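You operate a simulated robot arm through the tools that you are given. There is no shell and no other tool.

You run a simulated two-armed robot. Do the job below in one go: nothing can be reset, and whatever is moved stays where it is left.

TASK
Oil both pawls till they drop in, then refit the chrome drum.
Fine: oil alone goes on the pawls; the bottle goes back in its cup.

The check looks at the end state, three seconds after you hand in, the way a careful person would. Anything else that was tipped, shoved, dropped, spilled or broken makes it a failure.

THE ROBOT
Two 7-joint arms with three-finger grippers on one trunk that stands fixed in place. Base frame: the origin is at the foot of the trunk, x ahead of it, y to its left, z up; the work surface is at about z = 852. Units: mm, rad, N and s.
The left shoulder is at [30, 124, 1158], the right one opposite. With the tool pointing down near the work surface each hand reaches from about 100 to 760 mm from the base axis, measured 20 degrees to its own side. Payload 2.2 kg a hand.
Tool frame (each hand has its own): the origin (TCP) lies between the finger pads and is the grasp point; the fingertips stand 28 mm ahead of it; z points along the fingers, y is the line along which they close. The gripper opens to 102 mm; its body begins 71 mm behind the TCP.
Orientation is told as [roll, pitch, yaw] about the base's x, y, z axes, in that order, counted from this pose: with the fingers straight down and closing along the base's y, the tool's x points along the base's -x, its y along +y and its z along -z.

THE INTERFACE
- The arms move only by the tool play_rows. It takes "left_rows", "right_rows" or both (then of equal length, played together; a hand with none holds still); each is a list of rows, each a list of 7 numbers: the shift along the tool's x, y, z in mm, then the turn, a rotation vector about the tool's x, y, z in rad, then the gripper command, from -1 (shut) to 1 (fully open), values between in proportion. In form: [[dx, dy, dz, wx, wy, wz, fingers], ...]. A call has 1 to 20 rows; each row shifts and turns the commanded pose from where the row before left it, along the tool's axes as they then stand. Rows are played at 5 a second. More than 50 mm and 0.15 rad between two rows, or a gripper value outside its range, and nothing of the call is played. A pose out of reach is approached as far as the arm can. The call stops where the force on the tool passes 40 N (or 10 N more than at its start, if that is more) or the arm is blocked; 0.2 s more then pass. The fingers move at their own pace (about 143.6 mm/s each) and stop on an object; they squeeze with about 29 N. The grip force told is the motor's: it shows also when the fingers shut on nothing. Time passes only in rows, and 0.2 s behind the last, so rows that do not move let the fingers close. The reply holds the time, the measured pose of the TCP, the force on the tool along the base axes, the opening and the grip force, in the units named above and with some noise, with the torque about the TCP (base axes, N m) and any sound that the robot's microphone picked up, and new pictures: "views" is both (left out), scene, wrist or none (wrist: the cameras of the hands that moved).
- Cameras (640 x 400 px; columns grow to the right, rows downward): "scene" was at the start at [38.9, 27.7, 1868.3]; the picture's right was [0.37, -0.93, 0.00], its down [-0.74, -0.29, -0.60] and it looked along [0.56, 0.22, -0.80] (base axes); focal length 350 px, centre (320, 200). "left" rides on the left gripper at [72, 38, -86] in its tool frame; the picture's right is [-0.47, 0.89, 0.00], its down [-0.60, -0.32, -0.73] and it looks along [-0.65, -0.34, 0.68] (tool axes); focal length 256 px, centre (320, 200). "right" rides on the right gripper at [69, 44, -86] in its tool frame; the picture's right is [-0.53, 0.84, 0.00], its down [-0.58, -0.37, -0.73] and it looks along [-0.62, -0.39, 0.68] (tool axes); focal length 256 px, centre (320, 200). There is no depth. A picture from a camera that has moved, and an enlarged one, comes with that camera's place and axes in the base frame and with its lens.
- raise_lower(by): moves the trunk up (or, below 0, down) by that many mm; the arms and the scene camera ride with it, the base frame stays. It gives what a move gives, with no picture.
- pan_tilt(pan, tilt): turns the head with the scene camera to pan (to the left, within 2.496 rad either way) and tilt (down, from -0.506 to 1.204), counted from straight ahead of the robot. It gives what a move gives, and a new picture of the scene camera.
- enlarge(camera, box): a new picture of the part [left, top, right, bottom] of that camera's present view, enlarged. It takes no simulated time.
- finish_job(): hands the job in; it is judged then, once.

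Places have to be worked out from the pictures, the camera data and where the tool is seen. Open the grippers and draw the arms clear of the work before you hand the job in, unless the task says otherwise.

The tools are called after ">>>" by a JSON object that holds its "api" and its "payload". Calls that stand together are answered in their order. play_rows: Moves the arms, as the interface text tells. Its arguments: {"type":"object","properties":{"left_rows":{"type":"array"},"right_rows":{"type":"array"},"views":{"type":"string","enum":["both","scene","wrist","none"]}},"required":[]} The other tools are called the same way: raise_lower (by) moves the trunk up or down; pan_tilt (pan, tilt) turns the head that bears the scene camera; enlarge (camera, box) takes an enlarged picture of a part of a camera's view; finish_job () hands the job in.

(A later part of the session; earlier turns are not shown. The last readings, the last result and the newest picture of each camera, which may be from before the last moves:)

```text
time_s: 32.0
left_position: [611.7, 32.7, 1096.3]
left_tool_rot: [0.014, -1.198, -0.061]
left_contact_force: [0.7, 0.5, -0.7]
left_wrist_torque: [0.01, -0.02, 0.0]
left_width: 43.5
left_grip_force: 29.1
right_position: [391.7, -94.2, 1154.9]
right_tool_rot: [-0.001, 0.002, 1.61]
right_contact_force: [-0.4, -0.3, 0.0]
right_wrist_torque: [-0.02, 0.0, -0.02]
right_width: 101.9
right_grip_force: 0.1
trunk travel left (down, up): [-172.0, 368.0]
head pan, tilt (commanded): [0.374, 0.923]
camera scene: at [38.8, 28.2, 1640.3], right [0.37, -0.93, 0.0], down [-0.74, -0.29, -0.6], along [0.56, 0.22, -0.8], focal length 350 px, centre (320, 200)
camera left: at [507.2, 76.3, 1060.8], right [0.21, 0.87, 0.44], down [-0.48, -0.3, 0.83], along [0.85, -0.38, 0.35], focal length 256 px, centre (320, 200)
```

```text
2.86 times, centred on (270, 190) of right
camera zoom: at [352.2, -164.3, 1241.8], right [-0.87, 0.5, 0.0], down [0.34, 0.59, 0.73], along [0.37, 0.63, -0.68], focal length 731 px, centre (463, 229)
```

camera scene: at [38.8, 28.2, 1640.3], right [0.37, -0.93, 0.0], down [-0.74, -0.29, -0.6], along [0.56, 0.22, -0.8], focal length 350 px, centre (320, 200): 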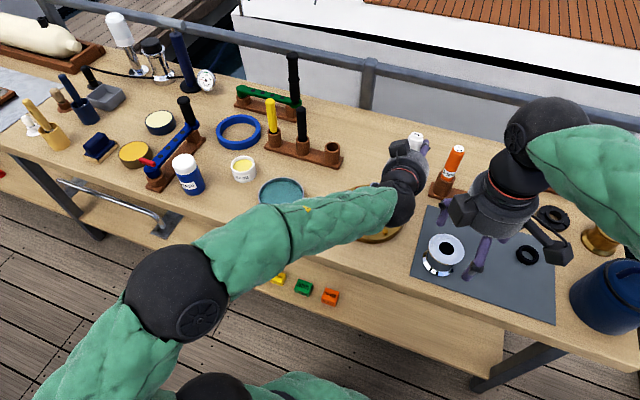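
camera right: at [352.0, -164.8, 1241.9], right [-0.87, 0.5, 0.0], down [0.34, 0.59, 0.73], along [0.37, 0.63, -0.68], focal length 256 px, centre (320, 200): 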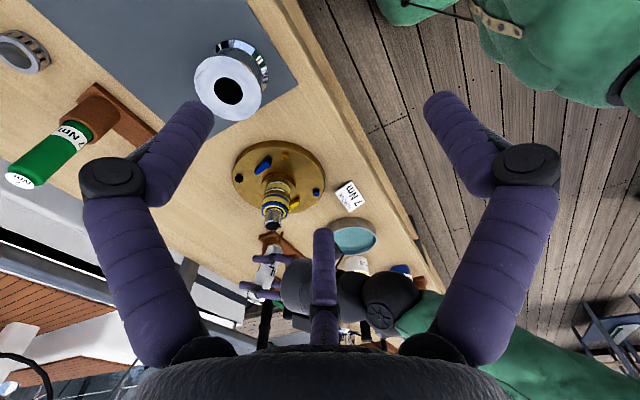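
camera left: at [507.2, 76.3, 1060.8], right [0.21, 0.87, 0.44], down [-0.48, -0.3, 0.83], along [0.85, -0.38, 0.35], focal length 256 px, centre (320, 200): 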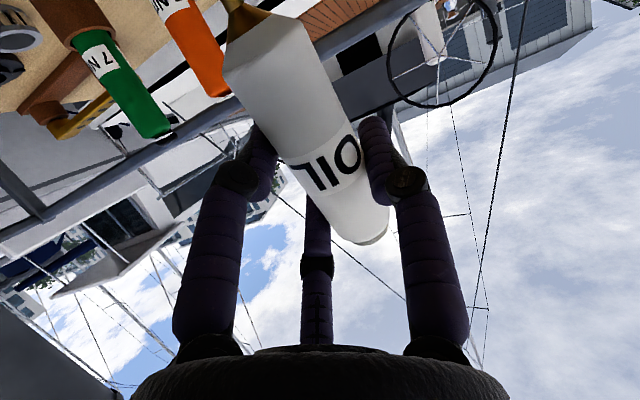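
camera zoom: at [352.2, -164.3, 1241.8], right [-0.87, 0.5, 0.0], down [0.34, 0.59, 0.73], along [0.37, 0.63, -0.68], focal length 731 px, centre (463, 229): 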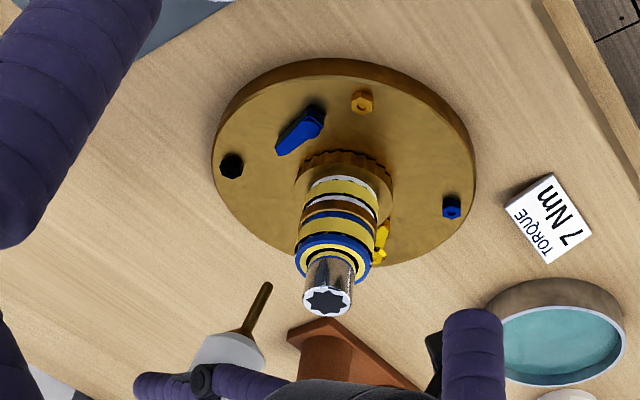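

The nozzle projects to (589, 42, 1005), right over the blue pawl's pivot end. I go down 100 mm and check again.

>>> {"api": "play_rows", "payload": {"left_rows": [[23.3, 0, 9.06, 0, 0, 0, -1], [23.3, 0, 9.06, 0, 0, 0, -1], [23.3, 0, 9.06, 0, 0, 0, -1], [20.5, 0, 8, 0, 0, 0, -1], [0, 0, 0, 0, 0, 0, -1]], "views": "none"}}

>>> {"api": "enlarge", "payload": {"camera": "right", "box": [220, 130, 340, 240]}}

>>> {"api": "enlarge", "payload": {"camera": "scene", "box": [340, 150, 450, 260]}}

```text
time_s: 33.2
left_position: [611.9, 34.9, 1001.3]
left_tool_rot: [0.015, -1.198, -0.061]
left_contact_force: [-0.4, 0.1, -1.6]
left_wrist_torque: [-0.04, -0.03, 0.01]
left_width: 43.4
left_grip_force: 29.5
right_position: [390.9, -93.8, 1155.7]
right_tool_rot: [0.0, -0.001, 1.61]
right_contact_force: [-0.2, -0.7, 0.0]
right_wrist_torque: [0.04, -0.05, -0.01]
right_width: 102.0
right_grip_force: 0.1
trunk travel left (down, up): [-172.0, 368.0]
head pan, tilt (commanded): [0.374, 0.923]
```

```text
3.64 times, centred on (280, 185) of right
camera zoom: at [352.1, -164.8, 1241.8], right [-0.87, 0.5, 0.0], down [0.34, 0.59, 0.73], along [0.37, 0.63, -0.68], focal length 931 px, centre (466, 254)
```

zoom: 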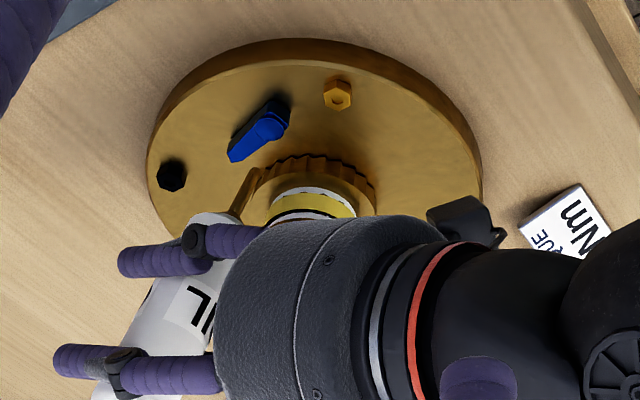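

```text
3.64 times, centred on (395, 205) of scene
camera zoom: at [38.6, 27.6, 1640.3], right [0.37, -0.93, 0.0], down [-0.74, -0.29, -0.6], along [0.56, 0.22, -0.8], focal length 1274 px, centre (47, 182)
```

zoom: 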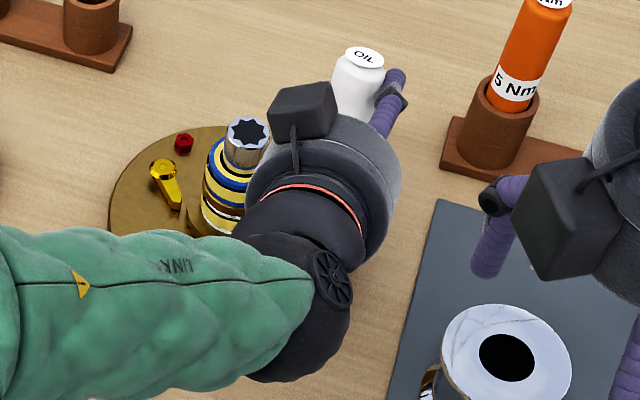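

The tip is at about (590, 43, 911). I lower it 20 mm to just above the blue pivot and check straight away.

>>> {"api": "play_rows", "payload": {"left_rows": [[7, -0.4, 2, 0, 0, 0, -1], [7, -0.4, 2, 0, 0, 0, -1], [7, -0.4, 2, 0, 0, 0, -1]], "views": "none"}}

>>> {"api": "enlarge", "payload": {"camera": "right", "box": [225, 135, 305, 205]}}

```text
time_s: 34.0
left_position: [611.1, 32.7, 977.0]
left_tool_rot: [0.014, -1.2, -0.061]
left_contact_force: [0.4, 0.0, -0.7]
left_wrist_torque: [-0.04, 0.03, 0.01]
left_width: 43.2
left_grip_force: 28.8
right_position: [392.4, -95.1, 1154.2]
right_tool_rot: [0.0, 0.0, 1.61]
right_contact_force: [0.6, -0.8, -0.8]
right_wrist_torque: [-0.01, 0.01, 0.01]
right_width: 102.1
right_grip_force: 0.1
trunk travel left (down, up): [-172.0, 368.0]
head pan, tilt (commanded): [0.374, 0.923]
```

```text
5.71 times, centred on (265, 170) of right
camera zoom: at [352.2, -164.9, 1241.8], right [-0.87, 0.5, 0.0], down [0.34, 0.59, 0.73], along [0.37, 0.63, -0.68], focal length 1463 px, centre (634, 371)
```

zoom: 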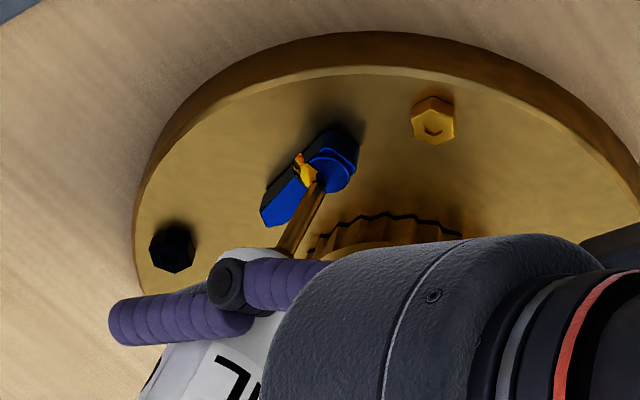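

A golden bead of oil is landing on the blue pawl, which has not swung yet. I hold still a moment longer.

>>> {"api": "play_rows", "payload": {"left_rows": [[0, 0, 0, 0, 0, 0, -1], [0, 0, 0, 0, 0, 0, -1]], "views": "none"}}

>>> {"api": "enlarge", "payload": {"camera": "right", "box": [225, 135, 305, 205]}}

```text
time_s: 34.6
left_position: [611.1, 32.3, 978.3]
left_tool_rot: [0.016, -1.199, -0.064]
left_contact_force: [0.6, -0.4, 0.7]
left_wrist_torque: [-0.04, 0.05, 0.0]
left_width: 43.5
left_grip_force: 29.0
right_position: [392.2, -94.4, 1155.1]
right_tool_rot: [-0.002, 0.0, 1.609]
right_contact_force: [0.4, -0.4, 0.2]
right_wrist_torque: [0.01, 0.02, 0.0]
right_width: 102.0
right_grip_force: 0.1
trunk travel left (down, up): [-172.0, 368.0]
head pan, tilt (commanded): [0.374, 0.923]
```

```text
5.71 times, centred on (265, 170) of right
camera zoom: at [352.2, -164.9, 1241.8], right [-0.87, 0.5, 0.0], down [0.34, 0.59, 0.73], along [0.37, 0.63, -0.68], focal length 1463 px, centre (634, 371)
```

zoom: 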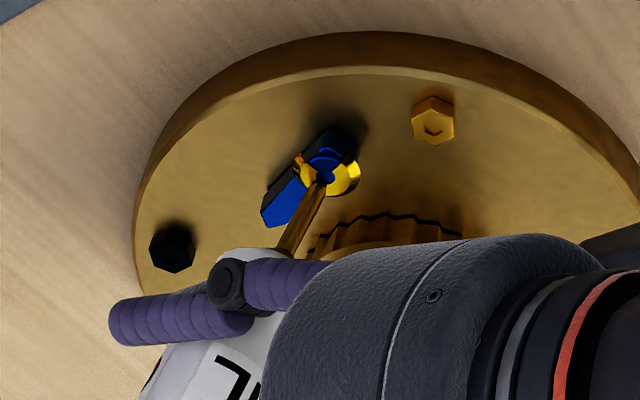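

A golden ring of oil is growing round the blue pivot, and the yellow one had a complete ring. I keep holding.

>>> {"api": "play_rows", "payload": {"left_rows": [[0, 0, 0, 0, 0, 0, -1], [0, 0, 0, 0, 0, 0, -1]], "views": "none"}}

>>> {"api": "enlarge", "payload": {"camera": "right", "box": [225, 135, 305, 205]}}

```text
time_s: 35.2
left_position: [610.4, 33.3, 978.0]
left_tool_rot: [0.015, -1.199, -0.061]
left_contact_force: [-0.4, 1.5, 1.0]
left_wrist_torque: [0.07, 0.04, 0.0]
left_width: 43.5
left_grip_force: 29.2
right_position: [390.7, -94.7, 1155.2]
right_tool_rot: [-0.001, 0.0, 1.611]
right_contact_force: [-0.8, -0.2, -0.6]
right_wrist_torque: [0.0, 0.02, 0.01]
right_width: 101.9
right_grip_force: 0.0
trunk travel left (down, up): [-172.0, 368.0]
head pan, tilt (commanded): [0.374, 0.923]
```

```text
5.71 times, centred on (265, 170) of right
camera zoom: at [352.2, -164.7, 1241.8], right [-0.87, 0.5, 0.0], down [0.34, 0.59, 0.73], along [0.37, 0.63, -0.68], focal length 1463 px, centre (634, 371)
```

zoom: 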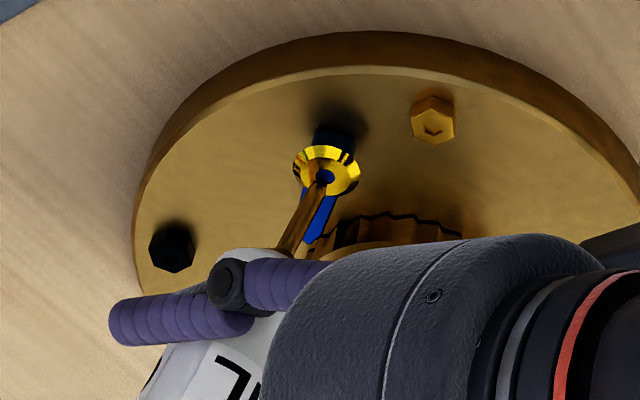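

The ring is complete and the blue pawl has swung in, so I lift the bottle away at once, straight up above the spindle's height.

>>> {"api": "play_rows", "payload": {"left_rows": [[-27, 0, -10.5, 0, 0, 0, -1], [-27, 0, -10.5, 0, 0, 0, -1], [-27, 0, -10.5, 0, 0, 0, -1], [-27, 0, -10.5, 0, 0, 0, -1], [0, 0, 0, 0, 0, 0, -1]], "views": "none"}}

>>> {"api": "enlarge", "payload": {"camera": "right", "box": [210, 120, 330, 240]}}

>>> {"api": "enlarge", "payload": {"camera": "right", "box": [230, 135, 300, 200]}}

```text
time_s: 36.4
left_position: [608.7, 31.4, 1093.4]
left_tool_rot: [0.013, -1.199, -0.064]
left_contact_force: [0.5, -0.4, -0.4]
left_wrist_torque: [0.0, 0.01, 0.04]
left_width: 43.5
left_grip_force: 29.5
right_position: [391.1, -95.3, 1155.0]
right_tool_rot: [0.001, 0.0, 1.608]
right_contact_force: [-0.1, 0.6, 0.2]
right_wrist_torque: [0.0, 0.03, 0.0]
right_width: 101.8
right_grip_force: 0.1
trunk travel left (down, up): [-172.0, 368.0]
head pan, tilt (commanded): [0.374, 0.923]
```

```text
3.33 times, centred on (270, 180) of right
camera zoom: at [352.5, -164.9, 1241.7], right [-0.87, 0.5, 0.0], down [0.34, 0.59, 0.73], along [0.37, 0.63, -0.68], focal length 853 px, centre (487, 267)
```

zoom: 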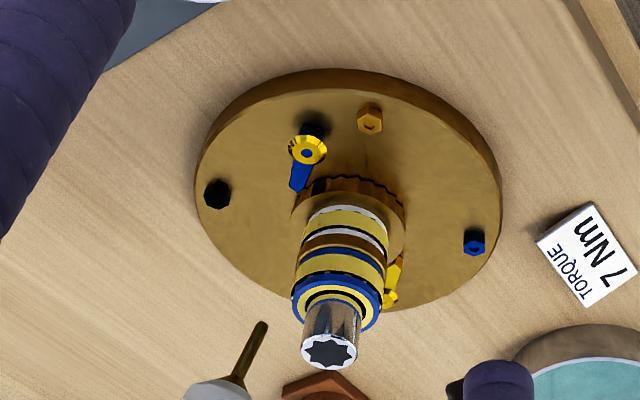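

```text
6.15 times, centred on (265, 168) of right
camera zoom: at [352.5, -164.9, 1241.7], right [-0.87, 0.5, 0.0], down [0.34, 0.59, 0.73], along [0.37, 0.63, -0.68], focal length 1575 px, centre (658, 400)
```

zoom: 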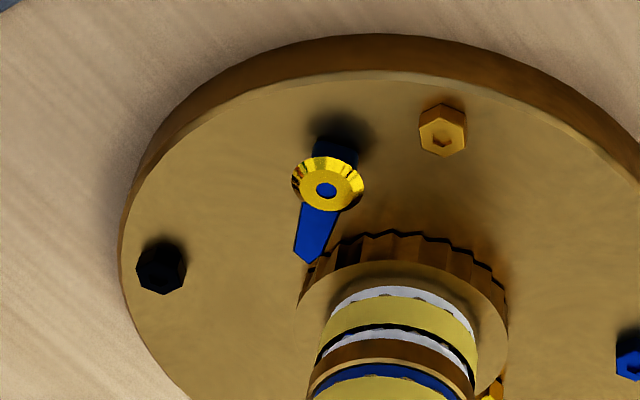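

Both pawls are in, each with a full ring of oil. Now I carry the bottle back towards its cup at about z 1100, clear over the spindle, and turn the hand back to the grasping orientation.

>>> {"api": "play_rows", "payload": {"left_rows": [[-7.2, 42.6, 14.6, 0, 0, 0, -1], [-7.2, 42.6, 14.6, 0, 0, 0, -1], [-7.2, 42.6, 14.6, 0, 0, 0, -1], [-7.2, 42.6, 14.6, 0, 0, 0, -1], [-7.2, 42.6, 14.6, 0, 0, 0, -1], [0, 0, 0, 0, -0.1003, 0, -1], [0, 0, 0, 0, -0.1003, 0, -1], [0, 0, 0, 0, -0.1003, 0, -1], [0, 0, 0, -0.0998, 0.0005, -0.0071, -1], [0, 0, 0, -0.0998, 0.0005, -0.0071, -1], [0, 0, 0, -0.0998, 0.0005, -0.0071, -1], [0, 0, 0, -0.0998, 0.0005, -0.0071, -1], [0, 0, 0, 0, 0, 0, -1]], "views": "both"}}

>>> {"api": "enlarge", "payload": {"camera": "scene", "box": [300, 90, 440, 250]}}

```text
time_s: 39.2
left_position: [708.7, 221.0, 1119.7]
left_tool_rot: [0.348, -1.372, 0.044]
left_contact_force: [-0.4, -0.4, -0.9]
left_wrist_torque: [0.01, 0.03, 0.01]
left_width: 43.6
left_grip_force: 29.8
left hand out of reach, approached as far as the arm can: row 6, 7, 8
right_position: [391.5, -94.9, 1154.7]
right_tool_rot: [-0.001, 0.001, 1.609]
right_contact_force: [-0.3, 0.0, -0.2]
right_wrist_torque: [0.01, -0.01, 0.04]
right_width: 102.1
right_grip_force: 0.1
trunk travel left (down, up): [-172.0, 368.0]
head pan, tilt (commanded): [0.374, 0.923]
camera scene: at [38.6, 27.9, 1640.3], right [0.37, -0.93, 0.0], down [-0.74, -0.29, -0.6], along [0.56, 0.22, -0.8], focal length 350 px, centre (320, 200)
camera left: at [601.5, 222.6, 1067.2], right [-0.24, 0.82, 0.52], down [-0.42, -0.57, 0.71], along [0.87, -0.05, 0.48], focal length 256 px, centre (320, 200)
```

scene: 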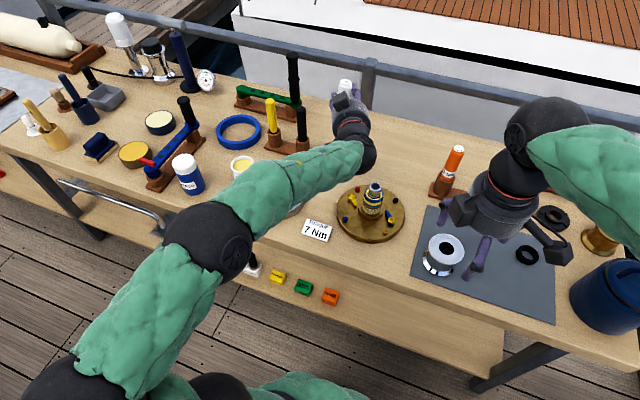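
left: 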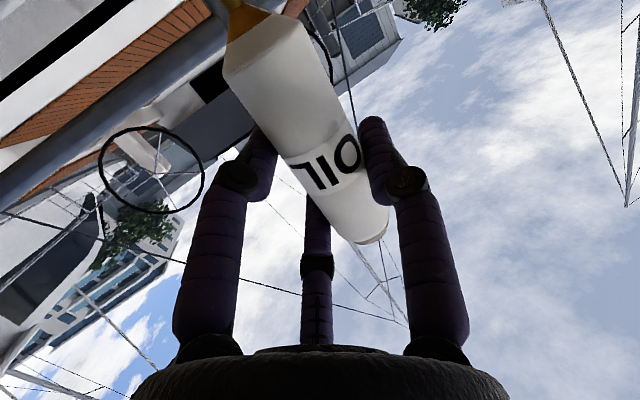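

```text
2.50 times, centred on (370, 170) of scene
camera zoom: at [38.6, 27.9, 1640.3], right [0.37, -0.93, 0.0], down [-0.74, -0.29, -0.6], along [0.56, 0.22, -0.8], focal length 876 px, centre (195, 275)
```

zoom: 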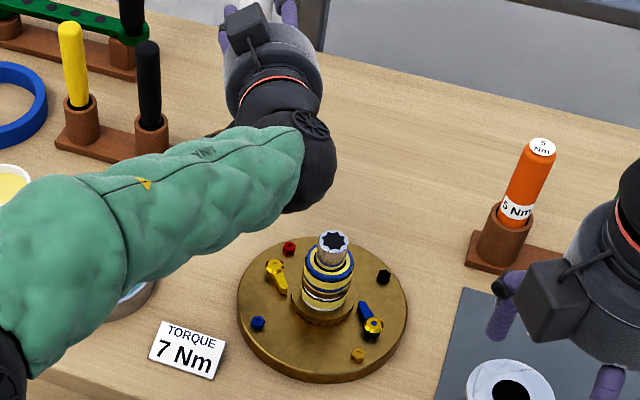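

The hand ended with some orientation error because three rows were out of reach: it is at (709, 221, 1120). I compute the correction, move towards the spot above the cup where the level pose was reachable, and turn the hand back.

>>> {"api": "play_rows", "payload": {"left_rows": [[16.9, 7.1, 21.2, 0, 0, 0, -1], [16.9, 7.1, 21.2, 0, 0, 0, -1], [0, 0, 0, 0.0139, -0.039, -0.0203, -1], [0, 0, 0, 0.0139, -0.039, -0.0203, -1], [0, 0, 0, 0.0138, -0.039, -0.0203, -1], [0, 0, 0, 0, 0, 0, -1]], "views": "none"}}

```text
time_s: 40.6
left_position: [735.4, 250.4, 1079.0]
left_tool_rot: [0.023, -1.5, 0.325]
left_contact_force: [0.6, 0.6, -0.7]
left_wrist_torque: [-0.02, -0.01, 0.02]
left_width: 43.8
left_grip_force: 29.1
right_position: [391.1, -95.6, 1154.2]
right_tool_rot: [0.001, -0.001, 1.609]
right_contact_force: [0.2, -0.6, 0.0]
right_wrist_torque: [0.01, -0.01, 0.0]
right_width: 102.1
right_grip_force: 0.1
trunk travel left (down, up): [-172.0, 368.0]
head pan, tilt (commanded): [0.374, 0.923]
```

The orientation is back to the grasp one. I move over the cup to match the recorded lift pose (743, 257, 1060) and look.

>>> {"api": "play_rows", "payload": {"left_rows": [[9.6, 1.8, 5.5, 0, 0, 0, -1], [9.7, 1.8, 5.5, 0, 0, 0, -1], [0, 0, 0, 0, 0, 0, -1], [0, 0, 0, 0, 0, 0, -1]], "views": "both"}}

>>> {"api": "play_rows", "payload": {"left_rows": [[0, 0, 0, 0, 0, 0, -1]], "views": "none"}}

>>> {"api": "play_rows", "payload": {"left_rows": [[0, 0, 0, 0, 0, 0, -1]], "views": "none"}}

>>> {"api": "enlarge", "payload": {"camera": "scene", "box": [280, 80, 400, 200]}}

>>> {"api": "enlarge", "payload": {"camera": "right", "box": [190, 200, 360, 350]}}

```text
time_s: 41.6
left_position: [742.7, 256.2, 1059.9]
left_tool_rot: [0.03, -1.496, 0.318]
left_contact_force: [-0.2, 0.6, -0.6]
left_wrist_torque: [0.01, -0.03, 0.0]
left_width: 43.6
left_grip_force: 29.1
right_position: [392.9, -92.8, 1154.5]
right_tool_rot: [0.0, 0.0, 1.609]
right_contact_force: [-0.8, -0.2, 0.3]
right_wrist_torque: [-0.01, 0.01, 0.0]
right_width: 101.7
right_grip_force: 0.2
trunk travel left (down, up): [-172.0, 368.0]
head pan, tilt (commanded): [0.374, 0.923]
camera scene: at [39.0, 27.7, 1640.3], right [0.37, -0.93, 0.0], down [-0.74, -0.29, -0.6], along [0.56, 0.22, -0.8], focal length 350 px, centre (320, 200)
camera left: at [644.2, 260.6, 993.1], right [-0.27, 0.84, 0.47], down [-0.54, -0.53, 0.65], along [0.8, -0.07, 0.6], focal length 256 px, centre (320, 200)
```

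scene: 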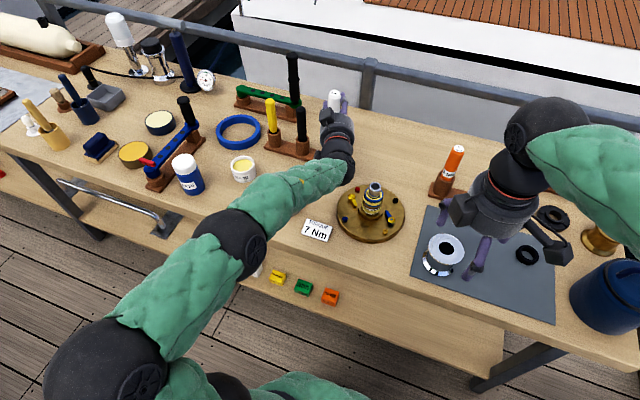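
left: 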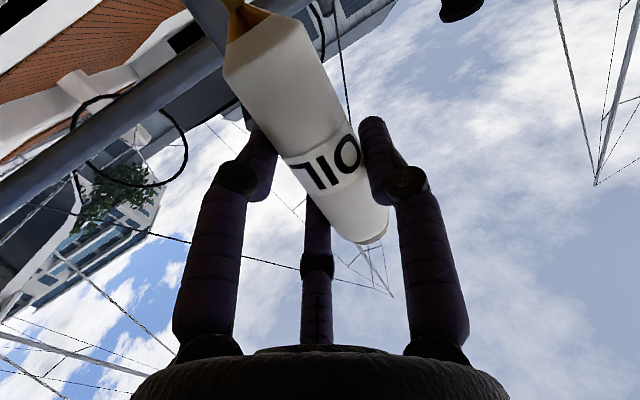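

```text
time_s: 42.0
left_position: [742.9, 256.1, 1059.3]
left_tool_rot: [0.03, -1.497, 0.32]
left_contact_force: [-0.2, 0.0, -1.5]
left_wrist_torque: [-0.03, 0.0, 0.0]
left_width: 43.5
left_grip_force: 29.1
right_position: [392.3, -94.9, 1154.9]
right_tool_rot: [0.001, -0.001, 1.608]
right_contact_force: [-0.2, 0.1, 0.2]
right_wrist_torque: [0.02, -0.02, -0.01]
right_width: 102.2
right_grip_force: 0.1
trunk travel left (down, up): [-172.0, 368.0]
head pan, tilt (commanded): [0.374, 0.923]
```

```text
time_s: 42.4
left_position: [743.9, 256.2, 1059.4]
left_tool_rot: [0.03, -1.497, 0.319]
left_contact_force: [-0.1, -0.2, -0.8]
left_wrist_torque: [0.01, -0.01, -0.02]
left_width: 43.6
left_grip_force: 29.1
right_position: [391.3, -94.5, 1154.8]
right_tool_rot: [0.0, -0.001, 1.609]
right_contact_force: [1.5, -0.6, -0.2]
right_wrist_torque: [0.01, 0.0, 0.02]
right_width: 102.2
right_grip_force: 0.0
trunk travel left (down, up): [-172.0, 368.0]
head pan, tilt (commanded): [0.374, 0.923]
```

```text
3.33 times, centred on (340, 140) of scene
camera zoom: at [38.9, 27.7, 1640.3], right [0.37, -0.93, 0.0], down [-0.74, -0.29, -0.6], along [0.56, 0.22, -0.8], focal length 1168 px, centre (253, 400)
```

zoom: 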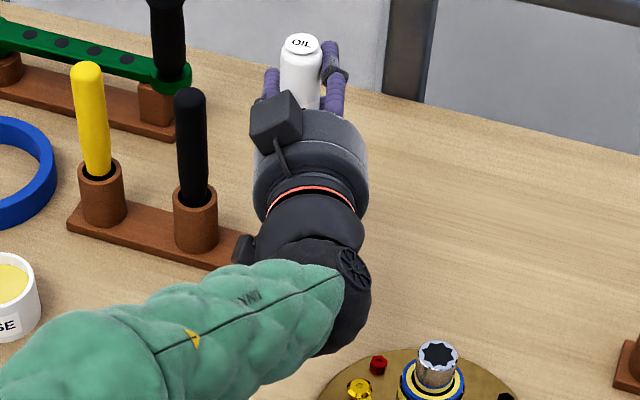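

```text
2.67 times, centred on (275, 275) of right
camera zoom: at [352.3, -164.8, 1241.7], right [-0.87, 0.5, 0.0], down [0.34, 0.59, 0.73], along [0.37, 0.63, -0.68], focal length 683 px, centre (440, 0)
```

zoom: 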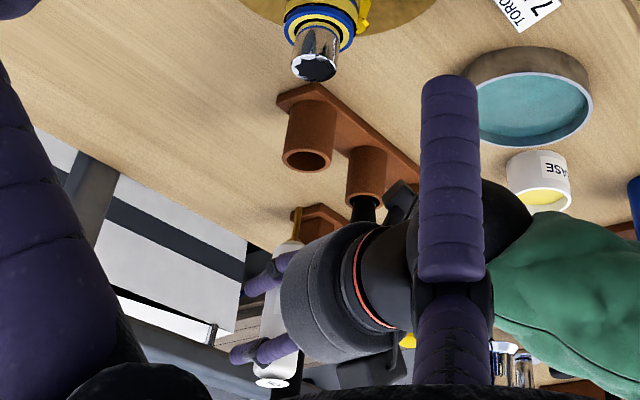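

The pose matches to within 1 mm. I'll enlarge the observer view to compare the nozzle tip with the cup opening before lowering.

>>> {"api": "enlarge", "payload": {"camera": "right", "box": [245, 225, 305, 300]}}

>>> {"api": "enlarge", "payload": {"camera": "left", "box": [180, 0, 330, 110]}}

```text
5.33 times, centred on (275, 262) of right
camera zoom: at [352.3, -164.8, 1241.7], right [-0.87, 0.5, 0.0], down [0.34, 0.59, 0.73], along [0.37, 0.63, -0.68], focal length 1365 px, centre (560, -133)
```

zoom: 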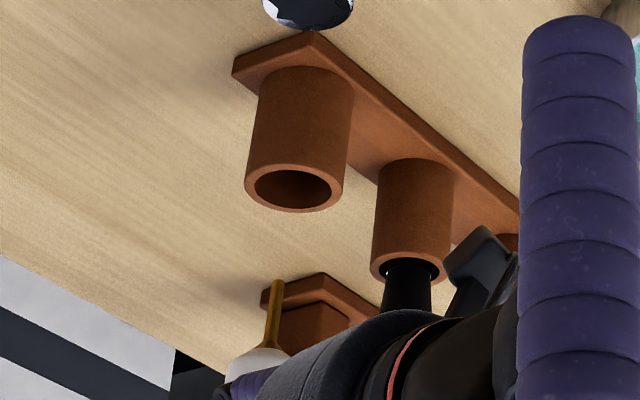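

```text
3.64 times, centred on (255, 55) of left
camera zoom: at [644.2, 260.5, 993.2], right [-0.27, 0.84, 0.47], down [-0.54, -0.53, 0.65], along [0.8, -0.07, 0.6], focal length 931 px, centre (556, 727)
```

zoom: 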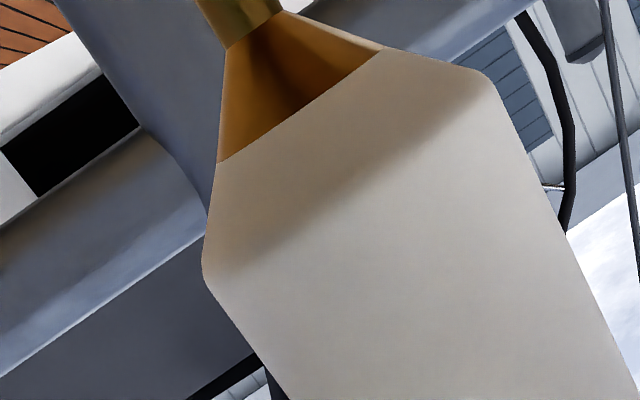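

The tip lines up with the cup within a couple of millimetres, and the bottle has not slipped in the grip. I shift 1 mm left to match the recorded pose and lower most of the way, reading the forces.

>>> {"api": "play_rows", "payload": {"left_rows": [[0, 1.0, 0, 0, 0, 0, -1], [14.96, 0, 1.1, 0, 0, 0, -1], [14.96, 0, 1.1, 0, 0, 0, -1], [14.96, 0, 1.1, 0, 0, 0, -1], [0, 0, 0, 0, 0, 0, -1]], "views": "none"}}

>>> {"api": "enlarge", "payload": {"camera": "right", "box": [245, 225, 305, 300]}}

```text
time_s: 43.6
left_position: [742.3, 257.9, 1015.0]
left_tool_rot: [0.028, -1.5, 0.321]
left_contact_force: [-0.3, 0.4, -0.5]
left_wrist_torque: [-0.02, -0.01, 0.0]
left_width: 43.6
left_grip_force: 29.8
right_position: [390.9, -95.2, 1154.8]
right_tool_rot: [0.001, 0.0, 1.609]
right_contact_force: [1.1, -0.5, 0.3]
right_wrist_torque: [-0.02, -0.01, 0.01]
right_width: 101.9
right_grip_force: 0.1
trunk travel left (down, up): [-172.0, 368.0]
head pan, tilt (commanded): [0.374, 0.923]
```

```text
5.33 times, centred on (275, 262) of right
camera zoom: at [352.2, -164.8, 1241.8], right [-0.87, 0.5, 0.0], down [0.34, 0.59, 0.73], along [0.37, 0.63, -0.68], focal length 1365 px, centre (560, -133)
```

zoom: 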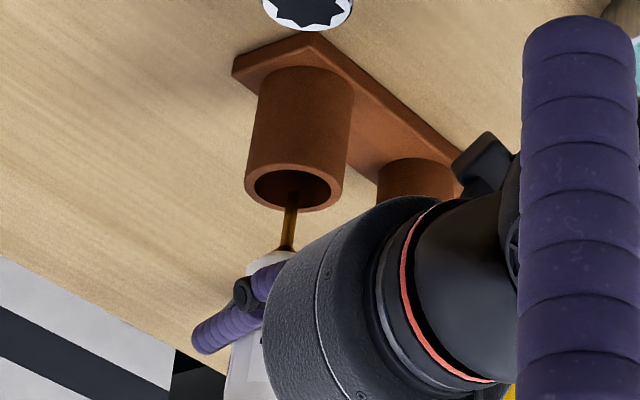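

The nozzle is entering the cup opening centrally. I continue down in short steps.

>>> {"api": "play_rows", "payload": {"left_rows": [[9.97, 0, 0.74, 0, 0, 0, -1], [9.97, 0, 0.74, 0, 0, 0, -1], [4.99, 0, 0.37, 0, 0, 0, -1], [0, 0, 0, 0, 0, 0, -1]], "views": "none"}}

>>> {"api": "enlarge", "payload": {"camera": "right", "box": [245, 225, 305, 300]}}

>>> {"api": "enlarge", "payload": {"camera": "scene", "box": [290, 100, 390, 190]}}

```text
time_s: 44.6
left_position: [742.0, 256.2, 988.7]
left_tool_rot: [0.027, -1.496, 0.324]
left_contact_force: [-0.8, 0.4, -0.8]
left_wrist_torque: [0.05, -0.01, 0.0]
left_width: 43.6
left_grip_force: 29.1
right_position: [392.9, -93.8, 1155.7]
right_tool_rot: [0.0, 0.001, 1.609]
right_contact_force: [-0.5, -0.4, -0.6]
right_wrist_torque: [0.01, 0.02, 0.04]
right_width: 102.1
right_grip_force: 0.0
trunk travel left (down, up): [-172.0, 368.0]
head pan, tilt (commanded): [0.374, 0.923]
```

```text
5.33 times, centred on (275, 262) of right
camera zoom: at [352.3, -164.8, 1241.7], right [-0.87, 0.5, 0.0], down [0.34, 0.59, 0.73], along [0.37, 0.63, -0.68], focal length 1365 px, centre (560, -133)
```

zoom: 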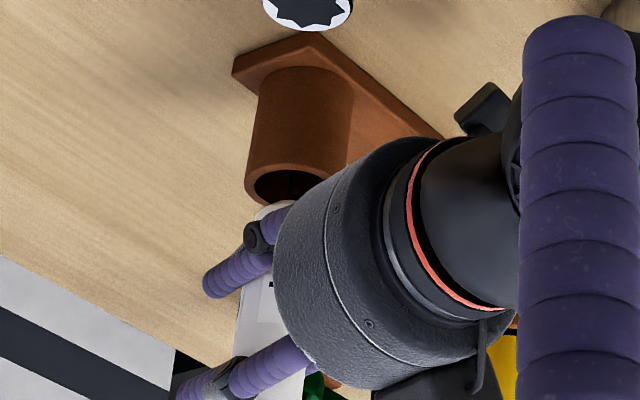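

```text
4.44 times, centred on (340, 145) of scene
camera zoom: at [38.9, 27.6, 1640.3], right [0.37, -0.93, 0.0], down [-0.74, -0.29, -0.6], along [0.56, 0.22, -0.8], focal length 1557 px, centre (231, 444)
```

zoom: 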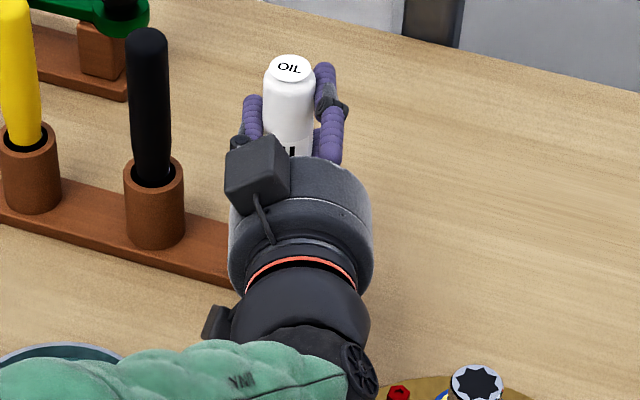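

No contact force so far. I continue down another 25 mm.

>>> {"api": "play_rows", "payload": {"left_rows": [[7.5, 0, 0.55, 0, 0, 0, -1], [7.5, 0, 0.55, 0, 0, 0, -1], [5, 0, 0.37, 0, 0, 0, -1], [5, 0, 0.37, 0, 0, 0, -1], [0, 0, 0, 0, 0, 0, -1]], "views": "none"}}

>>> {"api": "enlarge", "payload": {"camera": "scene", "box": [290, 100, 390, 190]}}

```text
time_s: 45.8
left_position: [742.7, 256.9, 963.7]
left_tool_rot: [0.033, -1.499, 0.316]
left_contact_force: [0.9, 0.3, -0.8]
left_wrist_torque: [0.0, 0.02, 0.01]
left_width: 43.6
left_grip_force: 28.9
right_position: [392.3, -93.8, 1153.8]
right_tool_rot: [0.0, 0.0, 1.61]
right_contact_force: [0.3, 0.6, -0.4]
right_wrist_torque: [-0.02, 0.01, -0.01]
right_width: 102.0
right_grip_force: 0.0
trunk travel left (down, up): [-172.0, 368.0]
head pan, tilt (commanded): [0.374, 0.923]
```

```text
4.44 times, centred on (340, 145) of scene
camera zoom: at [38.8, 27.6, 1640.3], right [0.37, -0.93, 0.0], down [-0.74, -0.29, -0.6], along [0.56, 0.22, -0.8], focal length 1557 px, centre (231, 444)
```

zoom: 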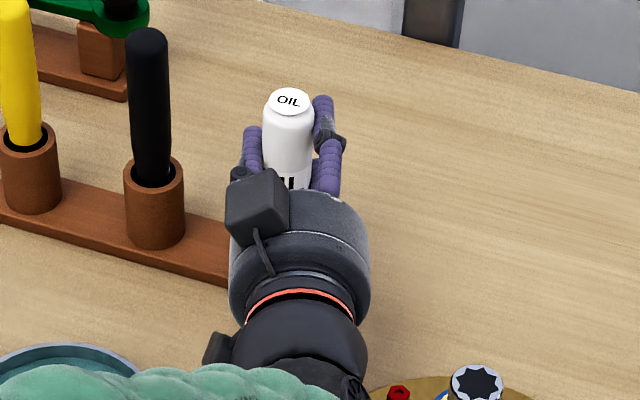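

Only about 4 mm remain, since the bottle's top was at row 107 in this same view when seated and is now at row 101. I lower the last bit gently.

>>> {"api": "play_rows", "payload": {"left_rows": [[2, 0, 0.15, 0, 0, 0, -1], [1.5, 0, 0.1, 0, 0, 0, -1], [0, 0, 0, 0, 0, 0, -1]], "views": "none"}}

>>> {"api": "enlarge", "payload": {"camera": "scene", "box": [290, 100, 390, 190]}}

>>> {"api": "enlarge", "payload": {"camera": "left", "box": [160, 0, 480, 250]}}

```text
time_s: 46.6
left_position: [743.0, 256.7, 961.3]
left_tool_rot: [0.026, -1.497, 0.322]
left_contact_force: [-0.1, 0.3, -1.2]
left_wrist_torque: [-0.02, 0.01, 0.0]
left_width: 43.4
left_grip_force: 28.5
right_position: [392.3, -94.7, 1155.8]
right_tool_rot: [0.0, 0.0, 1.61]
right_contact_force: [0.3, 0.0, 0.4]
right_wrist_torque: [0.0, 0.01, -0.02]
right_width: 101.8
right_grip_force: 0.1
trunk travel left (down, up): [-172.0, 368.0]
head pan, tilt (commanded): [0.374, 0.923]
```

```text
4.44 times, centred on (340, 145) of scene
camera zoom: at [38.9, 27.7, 1640.3], right [0.37, -0.93, 0.0], down [-0.74, -0.29, -0.6], along [0.56, 0.22, -0.8], focal length 1557 px, centre (231, 444)
```

zoom: 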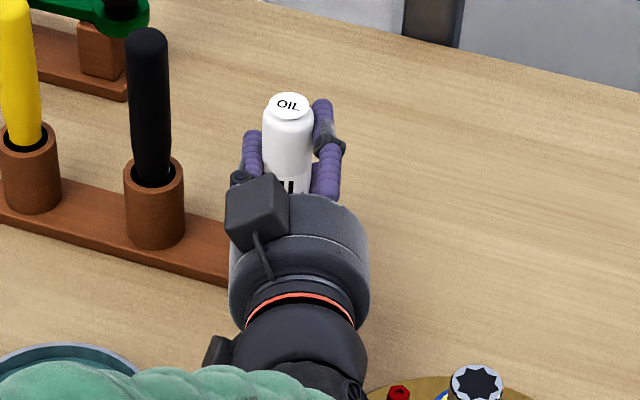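

```text
1.60 times, centred on (320, 125) of left
camera zoom: at [643.7, 261.4, 894.3], right [-0.27, 0.84, 0.47], down [-0.54, -0.53, 0.65], along [0.8, -0.07, 0.6], focal length 410 px, centre (320, 320)
```

zoom: 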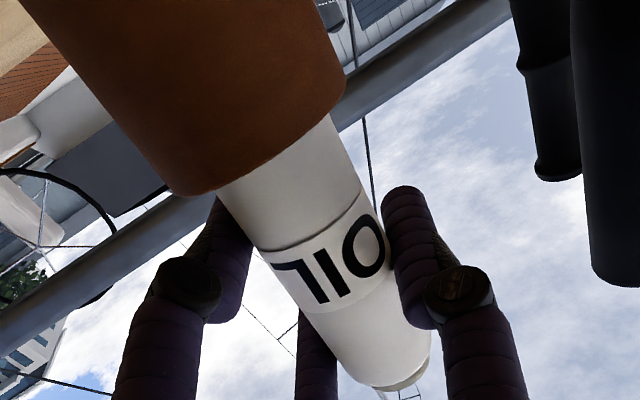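

The top ellipse matches to within a pixel, but the rim looks 1 to 2 mm short in the wrist view. I go down 1 mm at a time, watching the force.

>>> {"api": "play_rows", "payload": {"left_rows": [[1, 0, 0.07, 0, 0, 0, -1], [0, 0, 0, 0, 0, 0, -1]], "views": "none"}}

>>> {"api": "play_rows", "payload": {"left_rows": [[1, 0, 0.07, 0, 0, 0, -1], [0, 0, 0, 0, 0, 0, -1]], "views": "none"}}

>>> {"api": "enlarge", "payload": {"camera": "left", "box": [160, 0, 480, 250]}}

```text
time_s: 47.2
left_position: [742.3, 258.7, 958.8]
left_tool_rot: [0.027, -1.497, 0.32]
left_contact_force: [-1.1, -1.1, -1.6]
left_wrist_torque: [-0.01, -0.02, 0.02]
left_width: 43.4
left_grip_force: 28.3
right_position: [392.5, -94.7, 1155.5]
right_tool_rot: [0.0, -0.001, 1.609]
right_contact_force: [0.5, 0.0, 0.2]
right_wrist_torque: [0.0, 0.02, 0.0]
right_width: 101.8
right_grip_force: 0.0
trunk travel left (down, up): [-172.0, 368.0]
head pan, tilt (commanded): [0.374, 0.923]
```

```text
time_s: 47.8
left_position: [741.9, 256.8, 958.4]
left_tool_rot: [0.026, -1.499, 0.323]
left_contact_force: [-1.2, -1.0, 1.2]
left_wrist_torque: [-0.1, 0.02, 0.02]
left_width: 43.6
left_grip_force: 28.9
right_position: [392.4, -94.9, 1155.4]
right_tool_rot: [0.002, -0.001, 1.609]
right_contact_force: [0.2, 0.9, 0.4]
right_wrist_torque: [0.01, -0.01, 0.01]
right_width: 102.1
right_grip_force: 0.1
trunk travel left (down, up): [-172.0, 368.0]
head pan, tilt (commanded): [0.374, 0.923]
```

```text
1.60 times, centred on (320, 125) of left
camera zoom: at [644.1, 261.5, 893.2], right [-0.27, 0.84, 0.47], down [-0.54, -0.53, 0.65], along [0.8, -0.07, 0.6], focal length 410 px, centre (320, 320)
```

zoom: 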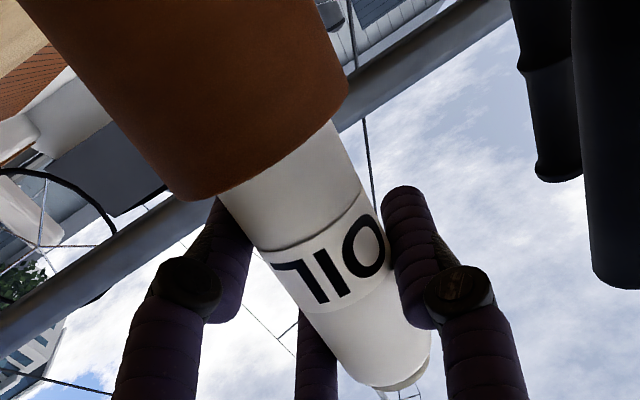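

The force shifted from -1.6 to +1.2 N and the rim line matches the original picture, so the bottle is seated. I open the fingers gently.

>>> {"api": "play_rows", "payload": {"left_rows": [[0, 0, 0, 0, 0, 0, -0.05], [0, 0, 0, 0, 0, 0, 0.1], [0, 0, 0, 0, 0, 0, 0.3], [0, 0, 0, 0, 0, 0, 0.3]], "views": "none"}}

>>> {"api": "enlarge", "payload": {"camera": "left", "box": [160, 0, 480, 250]}}

>>> {"api": "enlarge", "payload": {"camera": "scene", "box": [290, 100, 390, 190]}}

```text
time_s: 48.8
left_position: [742.7, 257.5, 959.3]
left_tool_rot: [0.026, -1.499, 0.321]
left_contact_force: [-0.8, 0.3, 0.2]
left_wrist_torque: [0.0, -0.06, 0.05]
left_width: 65.5
left_grip_force: 0.0
right_position: [391.2, -94.2, 1155.4]
right_tool_rot: [-0.001, -0.001, 1.611]
right_contact_force: [-0.1, 0.7, -0.2]
right_wrist_torque: [0.0, 0.01, -0.01]
right_width: 102.1
right_grip_force: 0.0
trunk travel left (down, up): [-172.0, 368.0]
head pan, tilt (commanded): [0.374, 0.923]
```

```text
1.60 times, centred on (320, 125) of left
camera zoom: at [644.0, 261.8, 892.8], right [-0.27, 0.84, 0.47], down [-0.54, -0.53, 0.65], along [0.8, -0.07, 0.6], focal length 410 px, centre (320, 320)
```

zoom: 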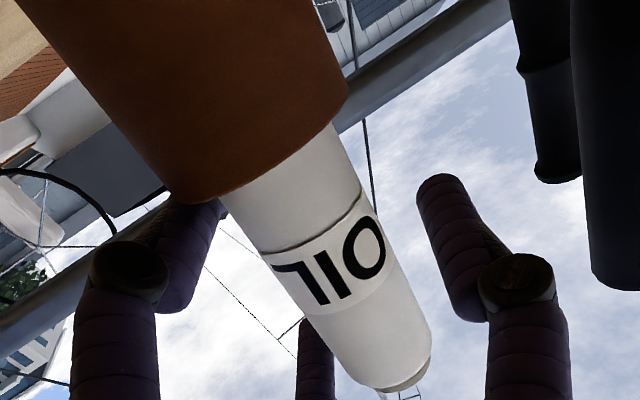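

```text
4.44 times, centred on (340, 145) of scene
camera zoom: at [38.7, 27.7, 1640.3], right [0.37, -0.93, 0.0], down [-0.74, -0.29, -0.6], along [0.56, 0.22, -0.8], focal length 1557 px, centre (231, 444)
```

zoom: 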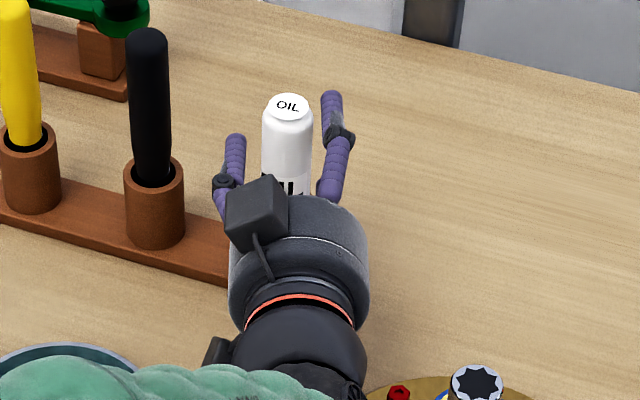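

The bottle stands freely in its cup. I draw the hand straight back and then up.

>>> {"api": "play_rows", "payload": {"left_rows": [[0, 0, -20, 0, 0, 0, 0.3], [0, 0, -20, 0, 0, 0, 0.3], [0, 0, -20, 0, 0, 0, 0.3], [0, 0, -20, 0, 0, 0, 0.3], [-40, 0, 0, 0, 0, 0, 0.3], [-40, 0, 0, 0, 0, 0, 0.3], [-40, 0, 0, 0, 0, 0, 0.3], [0, 0, 0, 0, 0, 0, 0.3]], "views": "scene"}}

>>> {"api": "enlarge", "payload": {"camera": "scene", "box": [260, 80, 400, 200]}}

```text
time_s: 50.6
left_position: [676.0, 232.7, 1082.4]
left_tool_rot: [0.034, -1.497, 0.315]
left_contact_force: [0.3, 0.3, -0.2]
left_wrist_torque: [-0.02, -0.02, -0.05]
left_width: 66.4
left_grip_force: 0.0
right_position: [392.8, -95.1, 1155.0]
right_tool_rot: [0.0, 0.0, 1.608]
right_contact_force: [-0.1, 0.0, 0.0]
right_wrist_torque: [-0.04, 0.01, -0.01]
right_width: 102.1
right_grip_force: 0.0
trunk travel left (down, up): [-172.0, 368.0]
head pan, tilt (commanded): [0.374, 0.923]
camera scene: at [39.2, 27.7, 1640.3], right [0.37, -0.93, 0.0], down [-0.74, -0.29, -0.6], along [0.56, 0.22, -0.8], focal length 350 px, centre (320, 200)
```

scene: 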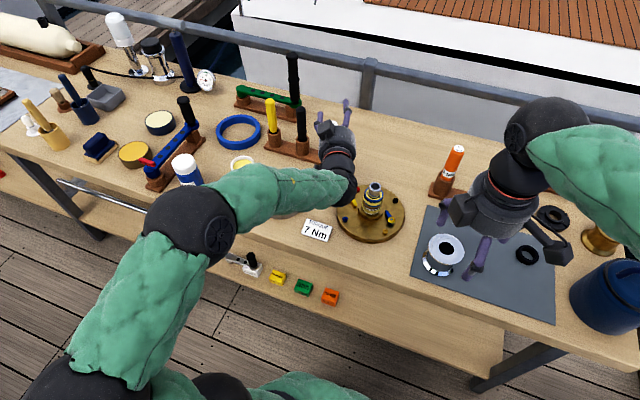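

```text
3.33 times, centred on (330, 140) of scene
camera zoom: at [39.2, 27.7, 1640.3], right [0.37, -0.93, 0.0], down [-0.74, -0.29, -0.6], along [0.56, 0.22, -0.8], focal length 1168 px, centre (287, 400)
```

zoom: 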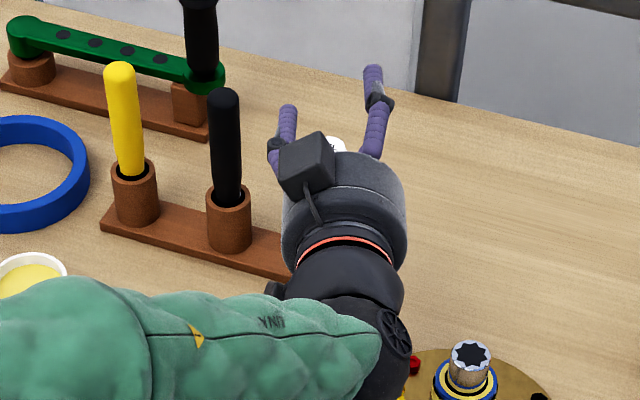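

The bottle is clear of the hand. I withdraw the left arm back and to the left and turn it fingers-down, well away from the winch.

>>> {"api": "play_rows", "payload": {"left_rows": [[-6.5, 30.9, -21.2, 0, 0, 0, 0.3], [-6.5, 30.9, -21.2, 0, 0, 0, 0.3], [-6.5, 30.9, -21.2, 0, 0, 0, 0.3], [-6.5, 30.9, -21.2, 0, 0, 0, 0.3], [-6.5, 30.9, -21.2, 0, 0, 0, 0.3], [0, 0, 0, 0, 0.1428, 0, 1], [0, 0, 0, 0, 0.1428, 0, 1], [0, 0, 0, 0, 0.1428, 0, 1], [0, 0, 0, 0, 0.1428, 0, 1], [0, 0, 0, 0, 0.1428, 0, 1], [0, 0, 0, 0, 0.1428, 0, 1], [0, 0, 0, 0, 0.1428, 0, 1], [0, 0, 0, 0, 0.1428, 0, 1], [0, 0, 0, 0, 0.1428, 0, 1], [0, 0, 0, 0, 0.1428, 0, 1], [0, 0, 0, 0, 0, 0, 1]], "views": "both"}}

>>> {"api": "enlarge", "payload": {"camera": "scene", "box": [260, 80, 400, 200]}}

>>> {"api": "enlarge", "payload": {"camera": "scene", "box": [325, 165, 415, 250]}}

```text
time_s: 54.0
left_position: [524.5, 342.8, 1125.3]
left_tool_rot: [0.001, -0.071, 0.349]
left_contact_force: [0.3, 0.4, 0.9]
left_wrist_torque: [0.0, -0.05, 0.0]
left_width: 102.2
left_grip_force: 0.2
right_position: [390.7, -95.0, 1154.7]
right_tool_rot: [0.0, 0.0, 1.609]
right_contact_force: [-0.5, 0.8, -1.0]
right_wrist_torque: [-0.02, 0.04, 0.0]
right_width: 102.0
right_grip_force: 0.1
trunk travel left (down, up): [-172.0, 368.0]
head pan, tilt (commanded): [0.374, 0.923]
camera scene: at [38.0, 27.5, 1640.4], right [0.37, -0.93, 0.0], down [-0.74, -0.29, -0.6], along [0.56, 0.22, -0.8], focal length 350 px, centre (320, 200)
camera left: at [438.7, 351.2, 1206.0], right [0.13, 0.99, 0.03], down [0.63, -0.11, 0.77], along [0.77, -0.08, -0.64], focal length 256 px, centre (320, 200)
```

scene: 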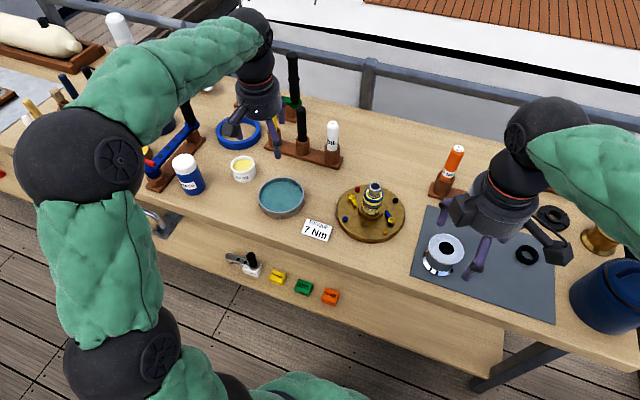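
left: 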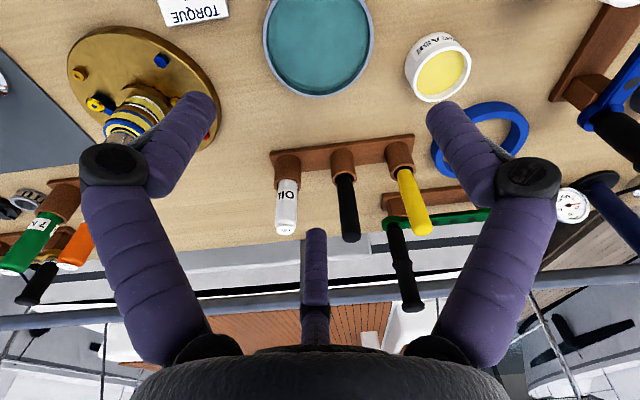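

```text
3.33 times, centred on (330, 140) of scene
camera zoom: at [38.0, 27.5, 1640.4], right [0.37, -0.93, 0.0], down [-0.74, -0.29, -0.6], along [0.56, 0.22, -0.8], focal length 1168 px, centre (287, 400)
```

zoom: 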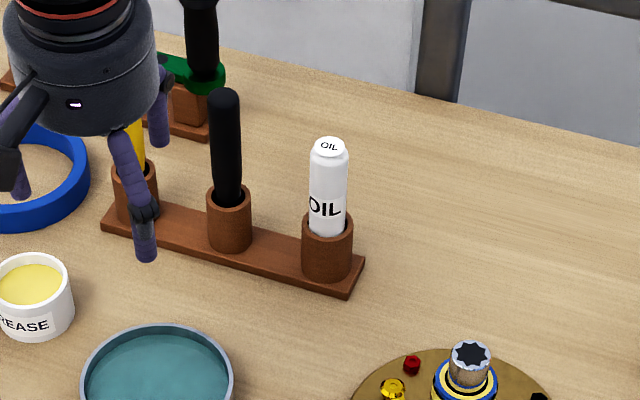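

```text
4.71 times, centred on (370, 208) of scene
camera zoom: at [38.0, 27.5, 1640.4], right [0.37, -0.93, 0.0], down [-0.74, -0.29, -0.6], along [0.56, 0.22, -0.8], focal length 1649 px, centre (85, 165)
```

zoom: 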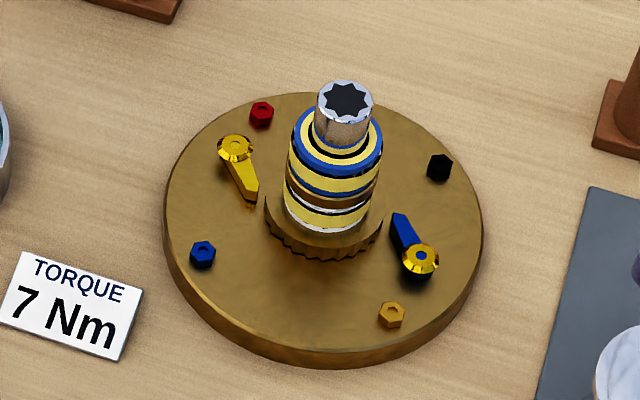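

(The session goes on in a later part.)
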